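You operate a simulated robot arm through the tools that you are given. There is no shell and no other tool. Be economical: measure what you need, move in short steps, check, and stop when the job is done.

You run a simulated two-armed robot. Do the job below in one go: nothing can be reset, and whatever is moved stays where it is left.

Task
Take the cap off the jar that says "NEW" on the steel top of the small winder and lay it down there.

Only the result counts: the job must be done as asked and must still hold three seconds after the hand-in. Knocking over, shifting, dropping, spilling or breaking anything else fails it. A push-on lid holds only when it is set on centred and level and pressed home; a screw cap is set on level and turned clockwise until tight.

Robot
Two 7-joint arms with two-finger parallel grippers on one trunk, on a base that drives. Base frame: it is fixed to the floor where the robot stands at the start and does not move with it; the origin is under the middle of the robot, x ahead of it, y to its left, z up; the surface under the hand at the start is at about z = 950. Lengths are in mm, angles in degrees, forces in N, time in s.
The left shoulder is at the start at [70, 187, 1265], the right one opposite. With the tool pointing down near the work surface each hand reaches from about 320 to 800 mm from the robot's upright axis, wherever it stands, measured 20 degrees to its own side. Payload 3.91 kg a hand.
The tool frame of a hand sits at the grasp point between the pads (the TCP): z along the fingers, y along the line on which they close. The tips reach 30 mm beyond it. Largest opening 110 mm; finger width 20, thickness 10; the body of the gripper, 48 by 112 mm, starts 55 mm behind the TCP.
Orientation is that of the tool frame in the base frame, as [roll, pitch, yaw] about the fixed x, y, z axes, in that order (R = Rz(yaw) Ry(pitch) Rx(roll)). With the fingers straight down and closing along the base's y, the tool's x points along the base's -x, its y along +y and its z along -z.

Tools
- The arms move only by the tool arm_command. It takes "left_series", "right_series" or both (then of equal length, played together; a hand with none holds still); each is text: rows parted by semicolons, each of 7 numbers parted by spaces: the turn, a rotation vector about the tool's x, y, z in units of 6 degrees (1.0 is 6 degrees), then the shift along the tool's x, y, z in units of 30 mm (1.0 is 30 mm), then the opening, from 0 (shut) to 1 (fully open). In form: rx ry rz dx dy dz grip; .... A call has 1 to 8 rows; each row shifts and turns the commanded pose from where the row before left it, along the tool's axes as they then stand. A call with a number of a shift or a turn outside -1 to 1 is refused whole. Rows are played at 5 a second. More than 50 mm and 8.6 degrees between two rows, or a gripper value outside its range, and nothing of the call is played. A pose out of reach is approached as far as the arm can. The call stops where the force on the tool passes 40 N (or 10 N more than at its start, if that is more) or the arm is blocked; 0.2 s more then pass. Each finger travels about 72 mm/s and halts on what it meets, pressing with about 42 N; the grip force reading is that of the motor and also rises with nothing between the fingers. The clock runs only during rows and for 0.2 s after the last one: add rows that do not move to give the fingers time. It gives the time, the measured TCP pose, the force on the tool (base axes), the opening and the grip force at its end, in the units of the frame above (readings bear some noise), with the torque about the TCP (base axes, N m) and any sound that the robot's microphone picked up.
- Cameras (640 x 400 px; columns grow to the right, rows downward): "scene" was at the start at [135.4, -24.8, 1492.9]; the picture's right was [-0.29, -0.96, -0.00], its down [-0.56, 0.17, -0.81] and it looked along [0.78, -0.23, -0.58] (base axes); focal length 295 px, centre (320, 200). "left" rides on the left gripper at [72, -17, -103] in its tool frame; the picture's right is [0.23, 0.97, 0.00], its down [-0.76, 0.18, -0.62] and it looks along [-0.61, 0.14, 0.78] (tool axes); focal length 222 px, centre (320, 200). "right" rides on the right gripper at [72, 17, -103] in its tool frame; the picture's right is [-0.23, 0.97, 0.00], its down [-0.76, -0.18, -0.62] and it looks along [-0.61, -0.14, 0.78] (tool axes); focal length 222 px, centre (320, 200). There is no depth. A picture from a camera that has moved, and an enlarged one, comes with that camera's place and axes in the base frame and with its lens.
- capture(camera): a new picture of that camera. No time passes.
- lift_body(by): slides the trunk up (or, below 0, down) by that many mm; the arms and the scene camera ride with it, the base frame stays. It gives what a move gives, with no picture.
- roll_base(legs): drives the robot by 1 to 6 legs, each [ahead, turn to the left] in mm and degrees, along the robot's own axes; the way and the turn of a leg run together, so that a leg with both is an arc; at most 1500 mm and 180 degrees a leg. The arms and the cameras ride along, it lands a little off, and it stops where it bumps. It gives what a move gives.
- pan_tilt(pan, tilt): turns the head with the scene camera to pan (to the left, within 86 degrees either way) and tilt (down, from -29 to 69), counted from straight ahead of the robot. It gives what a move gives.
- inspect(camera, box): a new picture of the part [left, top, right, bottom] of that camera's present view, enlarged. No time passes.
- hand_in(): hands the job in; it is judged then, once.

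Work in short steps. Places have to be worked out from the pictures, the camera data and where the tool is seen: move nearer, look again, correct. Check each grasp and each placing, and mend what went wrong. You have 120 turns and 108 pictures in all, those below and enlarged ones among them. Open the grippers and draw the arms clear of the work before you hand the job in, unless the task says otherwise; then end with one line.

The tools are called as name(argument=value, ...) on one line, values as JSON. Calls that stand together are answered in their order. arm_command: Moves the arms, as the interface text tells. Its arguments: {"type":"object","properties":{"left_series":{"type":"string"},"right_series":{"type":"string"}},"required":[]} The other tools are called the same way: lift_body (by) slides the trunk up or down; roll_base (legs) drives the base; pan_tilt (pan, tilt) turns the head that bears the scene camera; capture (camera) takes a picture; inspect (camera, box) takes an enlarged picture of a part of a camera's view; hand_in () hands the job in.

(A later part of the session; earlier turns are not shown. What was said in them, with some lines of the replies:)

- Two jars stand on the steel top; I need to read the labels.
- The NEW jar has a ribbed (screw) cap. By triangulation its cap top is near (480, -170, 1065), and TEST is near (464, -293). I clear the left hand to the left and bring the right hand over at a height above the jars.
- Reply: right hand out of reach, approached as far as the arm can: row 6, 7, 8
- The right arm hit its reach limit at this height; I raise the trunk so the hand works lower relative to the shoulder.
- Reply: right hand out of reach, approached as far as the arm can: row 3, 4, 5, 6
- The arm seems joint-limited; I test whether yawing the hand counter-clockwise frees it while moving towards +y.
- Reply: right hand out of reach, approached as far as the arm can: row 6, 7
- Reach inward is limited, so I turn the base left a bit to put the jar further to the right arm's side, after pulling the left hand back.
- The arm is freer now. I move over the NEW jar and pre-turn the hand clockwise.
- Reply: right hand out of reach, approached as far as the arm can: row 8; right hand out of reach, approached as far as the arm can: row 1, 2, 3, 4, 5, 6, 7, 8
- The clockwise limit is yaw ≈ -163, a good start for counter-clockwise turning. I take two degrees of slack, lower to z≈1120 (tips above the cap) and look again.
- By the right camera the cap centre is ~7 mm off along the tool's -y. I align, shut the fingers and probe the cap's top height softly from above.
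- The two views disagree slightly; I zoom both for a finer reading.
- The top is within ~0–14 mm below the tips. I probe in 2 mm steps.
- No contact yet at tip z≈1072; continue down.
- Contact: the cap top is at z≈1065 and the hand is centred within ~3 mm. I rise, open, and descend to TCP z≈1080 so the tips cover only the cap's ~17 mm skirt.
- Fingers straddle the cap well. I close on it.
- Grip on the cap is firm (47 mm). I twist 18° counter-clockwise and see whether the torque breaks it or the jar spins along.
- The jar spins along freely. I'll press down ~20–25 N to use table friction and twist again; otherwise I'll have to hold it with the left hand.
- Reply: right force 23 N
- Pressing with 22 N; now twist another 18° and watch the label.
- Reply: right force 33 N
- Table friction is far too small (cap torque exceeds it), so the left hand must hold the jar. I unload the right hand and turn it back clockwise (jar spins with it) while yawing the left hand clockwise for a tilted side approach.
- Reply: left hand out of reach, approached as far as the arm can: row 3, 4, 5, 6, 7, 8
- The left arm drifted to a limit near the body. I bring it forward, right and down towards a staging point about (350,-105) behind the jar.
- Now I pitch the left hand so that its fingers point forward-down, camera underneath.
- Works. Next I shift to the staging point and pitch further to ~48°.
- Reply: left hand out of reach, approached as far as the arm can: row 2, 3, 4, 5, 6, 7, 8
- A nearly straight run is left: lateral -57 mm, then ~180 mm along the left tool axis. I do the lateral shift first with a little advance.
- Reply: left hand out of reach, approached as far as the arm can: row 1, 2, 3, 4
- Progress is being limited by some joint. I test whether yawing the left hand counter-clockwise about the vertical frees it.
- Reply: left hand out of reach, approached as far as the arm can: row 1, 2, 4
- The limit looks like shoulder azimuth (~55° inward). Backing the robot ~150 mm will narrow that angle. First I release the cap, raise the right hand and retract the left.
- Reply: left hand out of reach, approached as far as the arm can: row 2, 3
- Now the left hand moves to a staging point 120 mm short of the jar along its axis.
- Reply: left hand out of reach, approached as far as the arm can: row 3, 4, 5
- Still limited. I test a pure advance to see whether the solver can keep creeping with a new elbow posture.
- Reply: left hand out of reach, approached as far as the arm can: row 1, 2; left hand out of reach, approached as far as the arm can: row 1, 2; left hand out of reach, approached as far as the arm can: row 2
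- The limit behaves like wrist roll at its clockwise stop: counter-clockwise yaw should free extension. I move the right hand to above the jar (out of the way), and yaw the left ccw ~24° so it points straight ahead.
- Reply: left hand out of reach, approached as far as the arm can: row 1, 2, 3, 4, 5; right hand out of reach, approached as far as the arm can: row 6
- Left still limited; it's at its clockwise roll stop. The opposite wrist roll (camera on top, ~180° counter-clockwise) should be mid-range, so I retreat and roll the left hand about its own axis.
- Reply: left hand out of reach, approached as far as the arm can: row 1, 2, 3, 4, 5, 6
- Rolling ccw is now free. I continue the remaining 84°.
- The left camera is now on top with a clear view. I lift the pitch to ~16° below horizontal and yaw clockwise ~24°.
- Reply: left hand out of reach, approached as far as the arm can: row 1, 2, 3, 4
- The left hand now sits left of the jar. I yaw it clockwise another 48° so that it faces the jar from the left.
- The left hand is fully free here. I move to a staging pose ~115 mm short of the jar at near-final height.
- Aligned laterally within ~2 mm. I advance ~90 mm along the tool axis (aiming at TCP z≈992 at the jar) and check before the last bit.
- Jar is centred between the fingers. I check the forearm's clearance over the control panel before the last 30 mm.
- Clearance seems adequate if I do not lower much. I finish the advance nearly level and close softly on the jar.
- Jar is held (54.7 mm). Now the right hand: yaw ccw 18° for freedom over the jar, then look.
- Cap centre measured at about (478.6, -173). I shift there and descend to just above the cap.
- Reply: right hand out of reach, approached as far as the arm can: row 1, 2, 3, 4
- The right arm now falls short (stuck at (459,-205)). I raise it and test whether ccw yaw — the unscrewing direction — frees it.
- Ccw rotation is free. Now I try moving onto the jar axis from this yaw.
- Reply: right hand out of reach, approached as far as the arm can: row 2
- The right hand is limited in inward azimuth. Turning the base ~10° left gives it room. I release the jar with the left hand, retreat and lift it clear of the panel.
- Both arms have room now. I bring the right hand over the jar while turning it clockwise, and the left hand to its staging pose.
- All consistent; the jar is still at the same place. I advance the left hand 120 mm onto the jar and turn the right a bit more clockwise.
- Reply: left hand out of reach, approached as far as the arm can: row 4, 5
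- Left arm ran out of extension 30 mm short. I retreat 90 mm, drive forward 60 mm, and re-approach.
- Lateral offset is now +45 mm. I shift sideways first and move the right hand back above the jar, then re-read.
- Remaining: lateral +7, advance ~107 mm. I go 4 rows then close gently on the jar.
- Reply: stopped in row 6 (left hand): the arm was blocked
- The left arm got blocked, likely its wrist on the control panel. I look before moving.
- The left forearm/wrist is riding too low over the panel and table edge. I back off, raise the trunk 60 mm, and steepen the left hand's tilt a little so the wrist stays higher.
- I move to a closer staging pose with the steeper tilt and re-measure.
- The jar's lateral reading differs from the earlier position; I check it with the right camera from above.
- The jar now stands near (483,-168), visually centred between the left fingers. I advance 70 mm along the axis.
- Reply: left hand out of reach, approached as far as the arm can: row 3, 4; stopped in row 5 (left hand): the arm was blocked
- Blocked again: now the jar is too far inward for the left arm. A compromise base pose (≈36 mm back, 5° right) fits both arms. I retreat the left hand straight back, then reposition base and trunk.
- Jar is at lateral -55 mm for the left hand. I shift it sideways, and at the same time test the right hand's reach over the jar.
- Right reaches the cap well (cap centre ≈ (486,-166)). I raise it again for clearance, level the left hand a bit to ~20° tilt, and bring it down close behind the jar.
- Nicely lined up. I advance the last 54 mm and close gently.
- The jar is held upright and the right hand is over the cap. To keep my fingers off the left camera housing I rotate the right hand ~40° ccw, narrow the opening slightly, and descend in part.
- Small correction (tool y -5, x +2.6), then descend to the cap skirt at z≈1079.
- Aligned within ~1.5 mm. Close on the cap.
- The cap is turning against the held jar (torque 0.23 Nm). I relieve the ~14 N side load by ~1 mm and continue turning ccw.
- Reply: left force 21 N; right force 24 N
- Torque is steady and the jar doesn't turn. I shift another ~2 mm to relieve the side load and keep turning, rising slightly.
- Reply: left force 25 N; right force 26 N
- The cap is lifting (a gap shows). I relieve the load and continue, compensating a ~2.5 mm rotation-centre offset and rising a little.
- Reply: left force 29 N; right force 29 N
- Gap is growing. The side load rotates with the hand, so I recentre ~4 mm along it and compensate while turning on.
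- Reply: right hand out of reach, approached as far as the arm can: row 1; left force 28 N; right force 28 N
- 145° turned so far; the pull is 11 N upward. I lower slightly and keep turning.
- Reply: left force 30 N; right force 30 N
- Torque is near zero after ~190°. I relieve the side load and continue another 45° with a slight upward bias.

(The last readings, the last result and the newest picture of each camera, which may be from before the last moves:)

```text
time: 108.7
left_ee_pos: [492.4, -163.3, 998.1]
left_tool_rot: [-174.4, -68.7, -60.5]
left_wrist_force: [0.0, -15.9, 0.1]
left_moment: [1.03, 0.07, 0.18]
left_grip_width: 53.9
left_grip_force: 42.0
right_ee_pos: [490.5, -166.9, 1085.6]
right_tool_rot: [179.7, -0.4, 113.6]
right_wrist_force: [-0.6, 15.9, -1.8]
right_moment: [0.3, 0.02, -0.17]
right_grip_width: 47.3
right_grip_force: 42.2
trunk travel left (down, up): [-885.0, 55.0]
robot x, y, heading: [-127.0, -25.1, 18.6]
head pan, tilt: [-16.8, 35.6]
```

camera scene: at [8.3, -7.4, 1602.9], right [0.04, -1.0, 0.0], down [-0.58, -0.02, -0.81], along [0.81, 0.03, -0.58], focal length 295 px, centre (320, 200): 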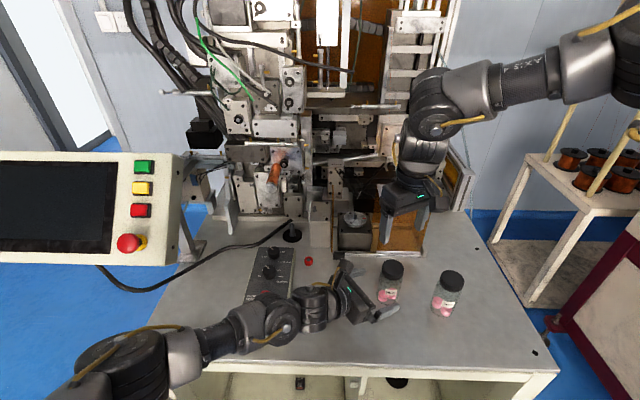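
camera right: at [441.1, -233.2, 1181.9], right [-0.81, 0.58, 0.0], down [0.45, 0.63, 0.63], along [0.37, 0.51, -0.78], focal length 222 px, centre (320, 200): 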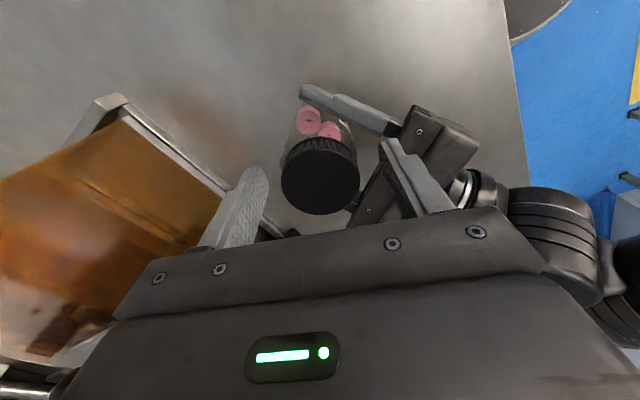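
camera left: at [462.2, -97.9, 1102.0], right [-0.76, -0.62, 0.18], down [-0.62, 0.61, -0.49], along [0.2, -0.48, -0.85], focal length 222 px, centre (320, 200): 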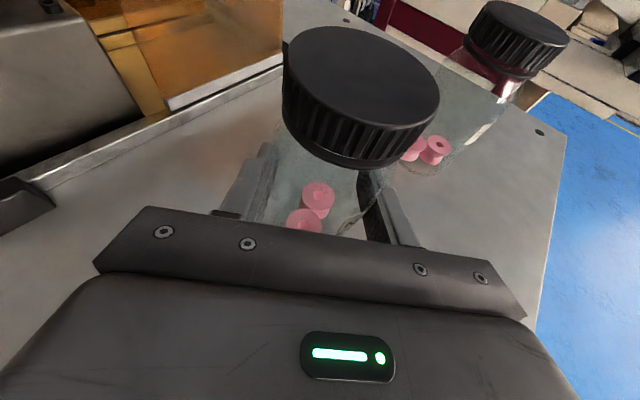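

z has risen to 1085.6 with hardly any pull. I test with a gentle lift.

arm_command(right_series="0 0 -0.3 0 0 -0.06 0.2;0 0 0 0 0 -0.06 0.2;0 0 0 0 0 0 0.2")

capture(camera="left")

inspect(camera="scene", box=[340, 230, 440, 310])

```text
time: 109.5
left_ee_pos: [491.9, -162.8, 997.3]
left_tool_rot: [-174.2, -68.8, -60.7]
left_wrist_force: [0.9, -8.3, 4.4]
left_moment: [0.57, 0.01, 0.0]
left_grip_width: 53.6
left_grip_force: 41.5
right_ee_pos: [489.3, -166.8, 1088.0]
right_tool_rot: [179.5, -0.4, 115.4]
right_wrist_force: [0.0, 8.6, -4.6]
right_moment: [0.06, 0.01, -0.02]
right_grip_width: 47.4
right_grip_force: 42.3
trunk travel left (down, up): [-885.0, 55.0]
robot x, y, heading: [-128.5, -27.6, 18.9]
head pan, tilt: [-16.8, 35.6]
```

```text
19 pictures are left
camera left: at [462.8, -97.4, 1101.9], right [-0.76, -0.62, 0.18], down [-0.62, 0.61, -0.49], along [0.2, -0.48, -0.85], focal length 222 px, centre (320, 200)
```

left: 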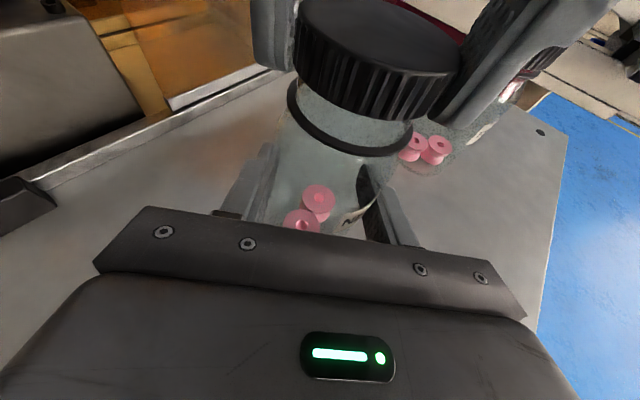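

```text
5.00 times, centred on (390, 270) of scene
camera zoom: at [8.8, -7.9, 1602.9], right [0.03, -1.0, 0.0], down [-0.58, -0.02, -0.81], along [0.81, 0.03, -0.58], focal length 1475 px, centre (-30, -150)
```

zoom: 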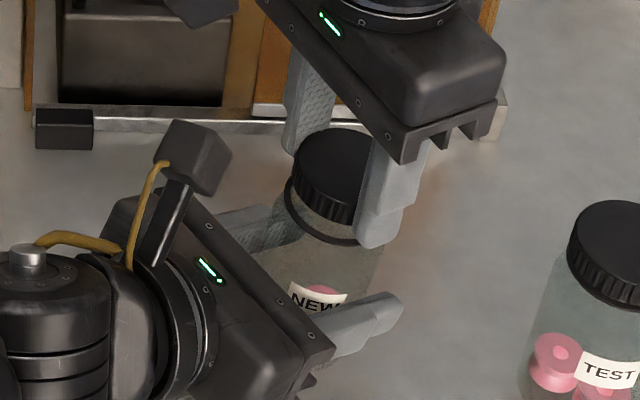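

The cap is clearly free of the thread, leaving its ring behind. I lift it off slowly.

arm_command(right_series="0 0 0 0 0 -0.15 0.2;0 0 0 0 0 -0.2 0.2;0 0 0 0 0 -0.3 0.2;0 0 0 0 0 -0.4 0.2;0 0 0 0 0 -0.5 0.2;0 0 0 0 0 0 0.2")

capture(camera="scene")

```text
time: 110.9
left_ee_pos: [491.5, -163.3, 996.5]
left_tool_rot: [-174.4, -68.8, -60.7]
left_wrist_force: [-0.6, 1.1, 0.0]
left_moment: [0.0, 0.01, 0.0]
left_grip_width: 53.6
left_grip_force: 41.7
right_ee_pos: [489.5, -166.5, 1134.9]
right_tool_rot: [179.5, -0.4, 115.4]
right_wrist_force: [-0.2, 0.0, 1.1]
right_moment: [-0.01, 0.02, -0.01]
right_grip_width: 47.3
right_grip_force: 42.6
trunk travel left (down, up): [-885.0, 55.0]
robot x, y, heading: [-128.0, -28.8, 18.7]
head pan, tilt: [-16.8, 35.6]
```

```text
17 pictures are left
camera scene: at [8.7, -7.8, 1602.9], right [0.03, -1.0, 0.0], down [-0.58, -0.02, -0.81], along [0.81, 0.03, -0.58], focal length 295 px, centre (320, 200)
```

scene: 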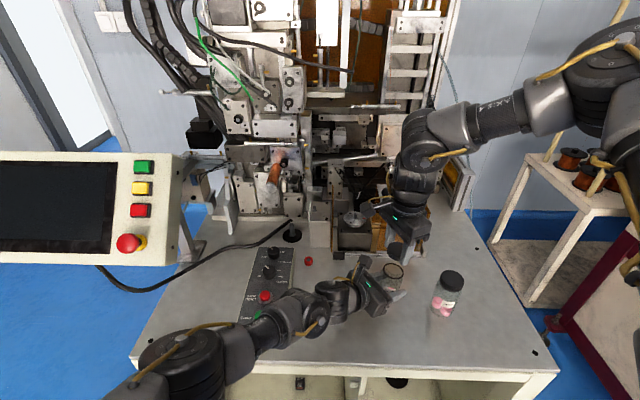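

The cap is off. A free area of the steel top lies at about (395,-405), away from TEST. I carry the cap there above jar height.

arm_command(right_series="0 0 0 0 0 -0.7 0.2;0 0 0 -0.836 -0.892 0 0.2;0 0 0 -0.836 -0.892 0 0.2;0 0 0 -0.836 -0.892 0 0.2;0 0 0 -0.836 -0.892 0 0.2;0 0 0 -0.836 -0.892 0 0.2;0 0 0 -0.836 -0.892 0 0.2;0 0 0 -0.836 -0.892 0 0.2")

capture(camera="scene")

capture(camera="right")

```text
time: 112.7
left_ee_pos: [491.3, -165.6, 997.6]
left_tool_rot: [-174.0, -68.8, -60.9]
left_wrist_force: [-0.3, -0.4, -0.4]
left_moment: [-0.02, -0.01, 0.02]
left_grip_width: 53.4
left_grip_force: 42.3
right_ee_pos: [394.5, -410.4, 1153.9]
right_tool_rot: [179.4, -0.5, 115.4]
right_wrist_force: [-0.1, 0.1, 0.5]
right_moment: [0.02, 0.0, 0.03]
right_grip_width: 47.4
right_grip_force: 42.3
trunk travel left (down, up): [-885.0, 55.0]
robot x, y, heading: [-127.6, -28.6, 18.6]
head pan, tilt: [-16.8, 35.6]
```

```text
16 pictures are left
camera scene: at [7.2, -10.7, 1603.1], right [0.03, -1.0, 0.0], down [-0.58, -0.02, -0.81], along [0.81, 0.03, -0.58], focal length 295 px, centre (320, 200)
```

scene: 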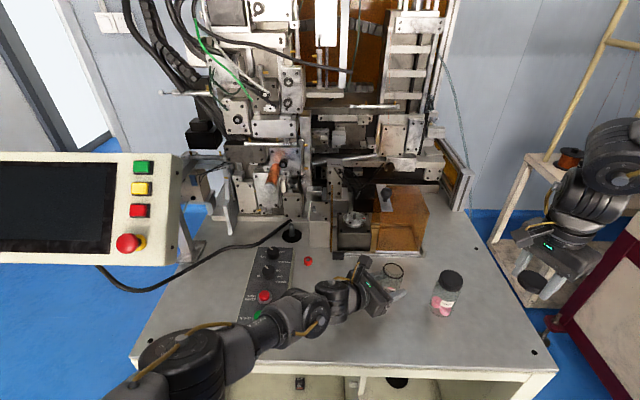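

```text
15 pictures are left
camera right: at [377.5, -339.6, 1258.5], right [0.98, 0.21, 0.01], down [0.16, -0.77, 0.62], along [0.14, -0.6, -0.79], focal length 222 px, centre (320, 200)
```

right: 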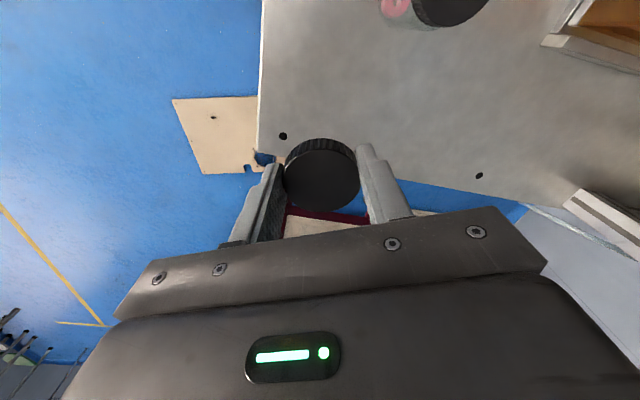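

Below the hand there is free steel (edge ≥60 mm away). I descend 150 mm, then probe down gently.

arm_command(right_series="0 0 0 0 0 1 0.2;0 0 0 0 0 1 0.2;0 0 0 0 0 1 0.2;0 0 0 0 0 1 0.2;0 0 0 0 0 0.8 0.2;0 0 0 0 0 0 0.2")

arm_command(right_series="0 0 0 0 0 0.15 0.2;0 0 0 0 0 0.1 0.2;0 0 0 0 0 0.1 0.2;0 0 0 0 0 0 0.2")

capture(camera="scene")

```text
time: 114.1
left_ee_pos: [490.8, -162.8, 997.0]
left_tool_rot: [-174.4, -68.7, -60.8]
left_wrist_force: [-0.1, 0.7, -0.9]
left_moment: [-0.01, -0.03, 0.01]
left_grip_width: 53.7
left_grip_force: 42.4
right_ee_pos: [397.0, -405.1, 1008.7]
right_tool_rot: [179.5, -0.3, 115.4]
right_wrist_force: [0.2, 0.0, 0.7]
right_moment: [0.0, 0.01, 0.01]
right_grip_width: 47.2
right_grip_force: 41.8
trunk travel left (down, up): [-885.0, 55.0]
robot x, y, heading: [-126.7, -22.9, 18.8]
head pan, tilt: [-16.8, 35.6]
```

```text
time: 115.1
left_ee_pos: [492.5, -164.1, 996.8]
left_tool_rot: [-174.3, -68.8, -60.9]
left_wrist_force: [-0.3, 0.1, -0.4]
left_moment: [-0.01, 0.02, 0.0]
left_grip_width: 53.8
left_grip_force: 42.1
right_ee_pos: [397.8, -405.0, 998.4]
right_tool_rot: [179.4, -0.4, 115.4]
right_wrist_force: [-0.2, -0.2, -1.2]
right_moment: [0.0, 0.01, -0.01]
right_grip_width: 47.2
right_grip_force: 41.6
trunk travel left (down, up): [-885.0, 55.0]
robot x, y, heading: [-127.2, -26.1, 18.8]
head pan, tilt: [-16.8, 35.6]
```

```text
14 pictures are left
camera scene: at [8.9, -8.2, 1602.9], right [0.03, -1.0, 0.0], down [-0.58, -0.02, -0.81], along [0.81, 0.03, -0.58], focal length 295 px, centre (320, 200)
```

scene: 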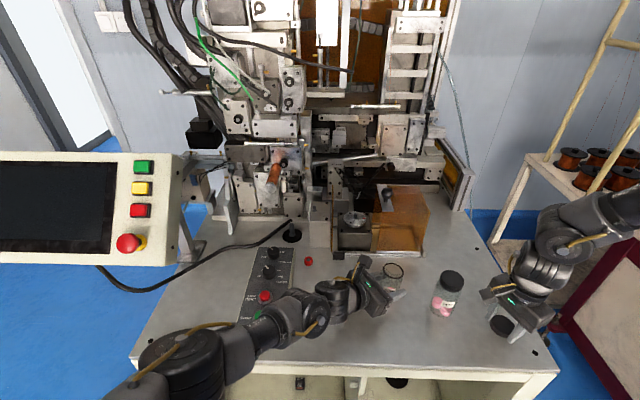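

Not yet in contact at z 998. Further down in 2 mm steps.

arm_command(right_series="0 0 0 0 0 0.08 0.2;0 0 0 0 0 0.08 0.2;0 0 0 0 0 0.08 0.2;0 0 0 0 0 0.08 0.2;0 0 0 0 0 0 0.2")

```text
time: 116.3
left_ee_pos: [491.5, -164.3, 997.3]
left_tool_rot: [-174.4, -68.8, -60.7]
left_wrist_force: [0.4, 0.2, -1.3]
left_moment: [0.0, -0.01, 0.03]
left_grip_width: 53.2
left_grip_force: 42.1
right_ee_pos: [396.1, -404.7, 989.2]
right_tool_rot: [179.6, -0.3, 115.4]
right_wrist_force: [0.2, -0.3, -0.3]
right_moment: [0.0, 0.0, 0.01]
right_grip_width: 47.3
right_grip_force: 42.3
trunk travel left (down, up): [-885.0, 55.0]
robot x, y, heading: [-128.1, -27.5, 18.5]
head pan, tilt: [-16.8, 35.6]
```

arm_command(right_series="0 0 0 0 0 0.05 0.2;0 0 0 0 0 0.05 0.2;0 0 0 0 0 0.05 0.2;0 0 0 0 0 0 0.2")

inspect(camera="scene", box=[450, 260, 570, 360])

```text
time: 117.3
left_ee_pos: [491.7, -163.6, 997.1]
left_tool_rot: [-174.3, -68.8, -60.8]
left_wrist_force: [-0.4, -1.0, -0.8]
left_moment: [0.01, 0.04, 0.03]
left_grip_width: 53.3
left_grip_force: 42.3
right_ee_pos: [396.5, -405.4, 985.0]
right_tool_rot: [179.4, -0.4, 115.4]
right_wrist_force: [0.4, -0.3, -0.8]
right_moment: [-0.01, -0.03, 0.0]
right_grip_width: 46.8
right_grip_force: 42.7
trunk travel left (down, up): [-885.0, 55.0]
robot x, y, heading: [-127.8, -30.1, 18.6]
head pan, tilt: [-16.8, 35.6]
```

```text
4.00 times, centred on (510, 310) of scene
camera zoom: at [8.8, -8.1, 1602.9], right [0.03, -1.0, 0.0], down [-0.58, -0.02, -0.81], along [0.81, 0.03, -0.58], focal length 1180 px, centre (-440, -240)
```

zoom: 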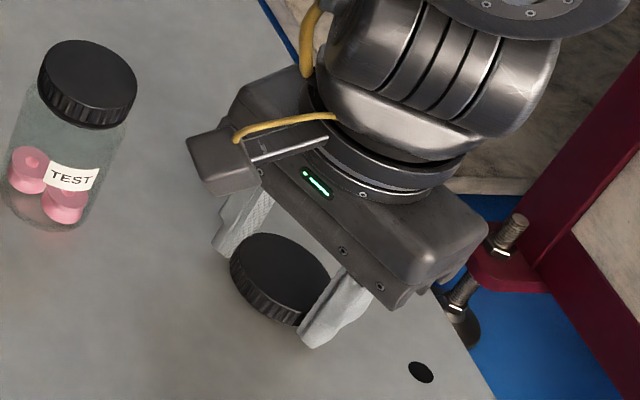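

Very close to the table, no contact yet. Continue in 1.2 mm steps.

arm_command(right_series="0 0 0 0 0 0.04 0.2;0 0 0 0 0 0.04 0.2;0 0 0 0 0 0.04 0.2;0 0 0 0 0 0 0.2")

```text
time: 118.3
left_ee_pos: [490.9, -163.7, 998.3]
left_tool_rot: [-174.3, -68.8, -60.8]
left_wrist_force: [0.1, 0.9, -1.2]
left_moment: [0.02, 0.01, -0.02]
left_grip_width: 53.5
left_grip_force: 41.6
right_ee_pos: [396.5, -405.0, 981.7]
right_tool_rot: [179.6, -0.4, 115.4]
right_wrist_force: [0.7, -1.0, 0.2]
right_moment: [0.03, -0.04, 0.01]
right_grip_width: 46.9
right_grip_force: 41.9
trunk travel left (down, up): [-885.0, 55.0]
robot x, y, heading: [-127.7, -26.1, 18.6]
head pan, tilt: [-16.8, 35.6]
```

arm_command(right_series="0 0 0 0 0 0.04 0.2;0 0 0 0 0 0.03 0.2;0 0 0 0 0 0 0.2")

```text
time: 119.1
left_ee_pos: [491.9, -164.2, 998.5]
left_tool_rot: [-174.2, -68.9, -60.9]
left_wrist_force: [-0.5, 0.4, -1.7]
left_moment: [0.01, 0.04, 0.01]
left_grip_width: 53.4
left_grip_force: 42.5
right_ee_pos: [397.9, -404.1, 980.6]
right_tool_rot: [179.4, -0.2, 115.4]
right_wrist_force: [2.5, -5.3, 13.4]
right_moment: [-0.39, 0.27, 0.11]
right_grip_width: 47.5
right_grip_force: 42.2
trunk travel left (down, up): [-885.0, 55.0]
robot x, y, heading: [-129.5, -31.3, 18.7]
head pan, tilt: [-16.8, 35.6]
```

The cap is on the table (13 N). I relax the press slightly and open the right hand gently, then raise it; the left hand opens too and backs straight off the jar afterwards.

arm_command(right_series="0 0 0 0 0 -0.02 0.2;0 0 0 0 0 0 0.5;0 0 0 0 0 0 0.7;0 0 0 0 0 0 0.7;0 0 0 0 0 -0.5 0.7;0 0 0 0 0 -1 0.7;0 0 0 0 0 -1 0.7;0 0 0 0 0 -1 0.7", left_series="0 0 0 0 0 0 0.45;0 0 0 0 0 0 0.45;0 0 0 0 0 0 0.45;0 0 0 0 0 0 0.55;0 0 0 0 0 0 0.7;0 0 0 0 0 0 0.9;0 0 0 0 0 0 1;0 0 0 0 0 0 1")

capture(camera="left")

capture(camera="scene")

```text
time: 120.9
left_ee_pos: [490.7, -165.2, 997.3]
left_tool_rot: [-174.1, -68.8, -61.0]
left_wrist_force: [0.4, -0.2, 0.5]
left_moment: [0.0, 0.0, -0.01]
left_grip_width: 109.6
left_grip_force: 0.0
right_ee_pos: [394.8, -405.7, 1082.7]
right_tool_rot: [179.6, -0.4, 115.4]
right_wrist_force: [0.6, -0.5, 0.5]
right_moment: [0.01, -0.01, 0.0]
right_grip_width: 76.9
right_grip_force: 0.2
trunk travel left (down, up): [-885.0, 55.0]
robot x, y, heading: [-127.2, -27.3, 18.8]
head pan, tilt: [-16.8, 35.6]
```

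```text
12 pictures are left
camera left: at [461.3, -98.8, 1102.5], right [-0.76, -0.62, 0.18], down [-0.62, 0.61, -0.49], along [0.2, -0.48, -0.85], focal length 222 px, centre (320, 200)
```

left: 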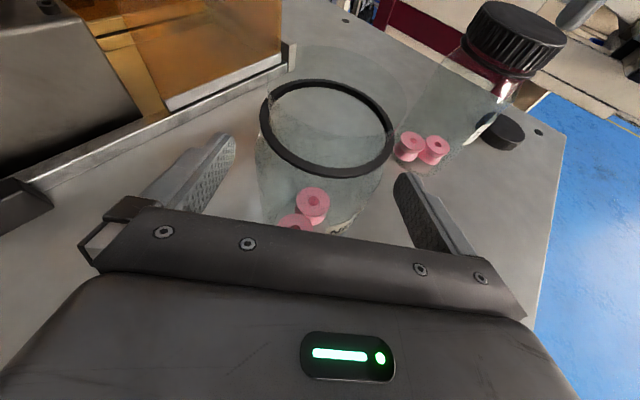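

```text
11 pictures are left
camera scene: at [7.2, -8.6, 1603.0], right [0.03, -1.0, 0.0], down [-0.58, -0.02, -0.81], along [0.81, 0.03, -0.58], focal length 295 px, centre (320, 200)
```

scene: 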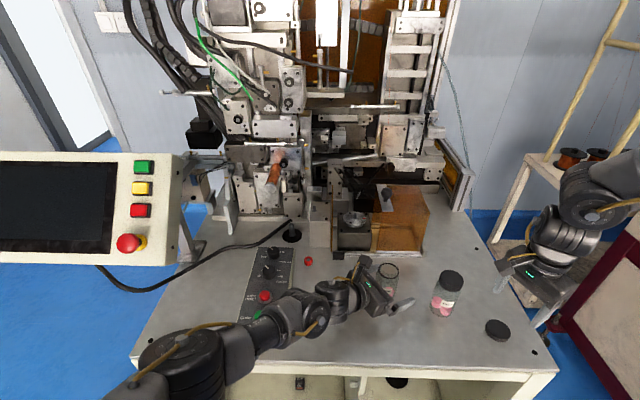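

The cap lies flat on the steel and the open jar stands. I back the left hand straight out along its axis and raise the right.

arm_command(left_series="0 0 0 0 0 -0.6 1;0 0 0 0 0 -0.6 1;0 0 0 0 0 -0.8 1;0 0 0 0 0 -0.8 1;0 0 0 0.5 0 -0.8 1;0 0 0 0.8 0 0 1;0 0 0 0.8 0 0 1;0 0 0 0 0 0 1", right_series="0 0 0 0 0 -1 0.7;0 0 0 0 0 -1 0.7;0 0 0 0 0 -1 0.7;0 0 0 0 0 0 0.7;0 0 0 0 0 0 0.7;0 0 0 0 0 0 0.7;0 0 0 0 0 0 0.7;0 0 0 0 0 0 0.7")

inspect(camera="scene", box=[240, 230, 560, 390])

```text
time: 122.7
left_ee_pos: [446.0, -100.3, 1094.7]
left_tool_rot: [-174.4, -68.9, -60.9]
left_wrist_force: [0.4, 0.7, -0.9]
left_moment: [-0.02, 0.02, -0.03]
left_grip_width: 109.8
left_grip_force: 0.1
right_ee_pos: [395.8, -406.0, 1174.7]
right_tool_rot: [179.5, -0.3, 115.5]
right_wrist_force: [1.3, 0.9, -0.3]
right_moment: [0.01, -0.01, -0.03]
right_grip_width: 76.9
right_grip_force: 0.1
trunk travel left (down, up): [-885.0, 55.0]
robot x, y, heading: [-126.1, -25.3, 19.1]
head pan, tilt: [-16.8, 35.6]
```

```text
2.00 times, centred on (400, 310) of scene
camera zoom: at [8.2, -7.2, 1602.9], right [0.03, -1.0, 0.0], down [-0.58, -0.02, -0.81], along [0.81, 0.03, -0.58], focal length 590 px, centre (160, -20)
```

zoom: 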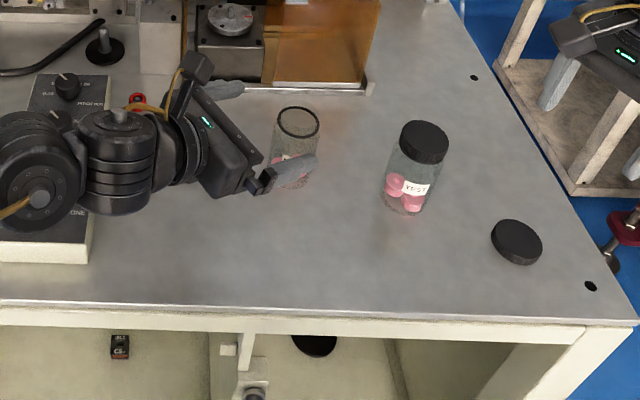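

Everything stands well. I draw the left hand a little further clear, then hand in.

arm_command(left_series="0 0 0 0.7 0 -0.8 1;0 0 0 0.7 0 -0.8 1;0 0 0 0.7 0 -0.6 1;0 0 0 0 0 0 1")

inspect(camera="scene", box=[240, 230, 560, 390])

```text
time: 123.7
left_ee_pos: [420.2, -69.0, 1177.2]
left_tool_rot: [-174.3, -68.8, -60.8]
left_wrist_force: [-1.2, 1.0, -0.2]
left_moment: [0.0, 0.0, 0.01]
left_grip_width: 110.1
left_grip_force: 0.1
right_ee_pos: [396.3, -407.6, 1175.8]
right_tool_rot: [179.5, -0.4, 115.4]
right_wrist_force: [0.2, 0.2, 0.1]
right_moment: [0.03, 0.0, 0.0]
right_grip_width: 76.9
right_grip_force: 0.0
trunk travel left (down, up): [-885.0, 55.0]
robot x, y, heading: [-127.4, -28.3, 18.9]
head pan, tilt: [-16.8, 35.6]
```

```text
2.00 times, centred on (400, 310) of scene
camera zoom: at [8.9, -8.5, 1602.9], right [0.03, -1.0, 0.0], down [-0.58, -0.02, -0.81], along [0.81, 0.03, -0.58], focal length 590 px, centre (160, -20)
```

zoom: 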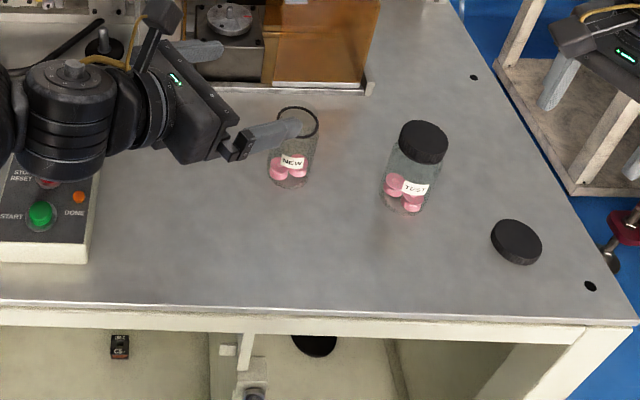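

The NEW jar stands open, its cap lies flat on the steel top, TEST is untouched, and both grippers are open and clear. Handing in.

hand_in()

```text
The job is handed in.
```

The cap of the "NEW" jar is off and lies flat on the winder's steel top; the open jar is still standing about 10 mm from where it started, nudged when the left arm was blocked during an approach.
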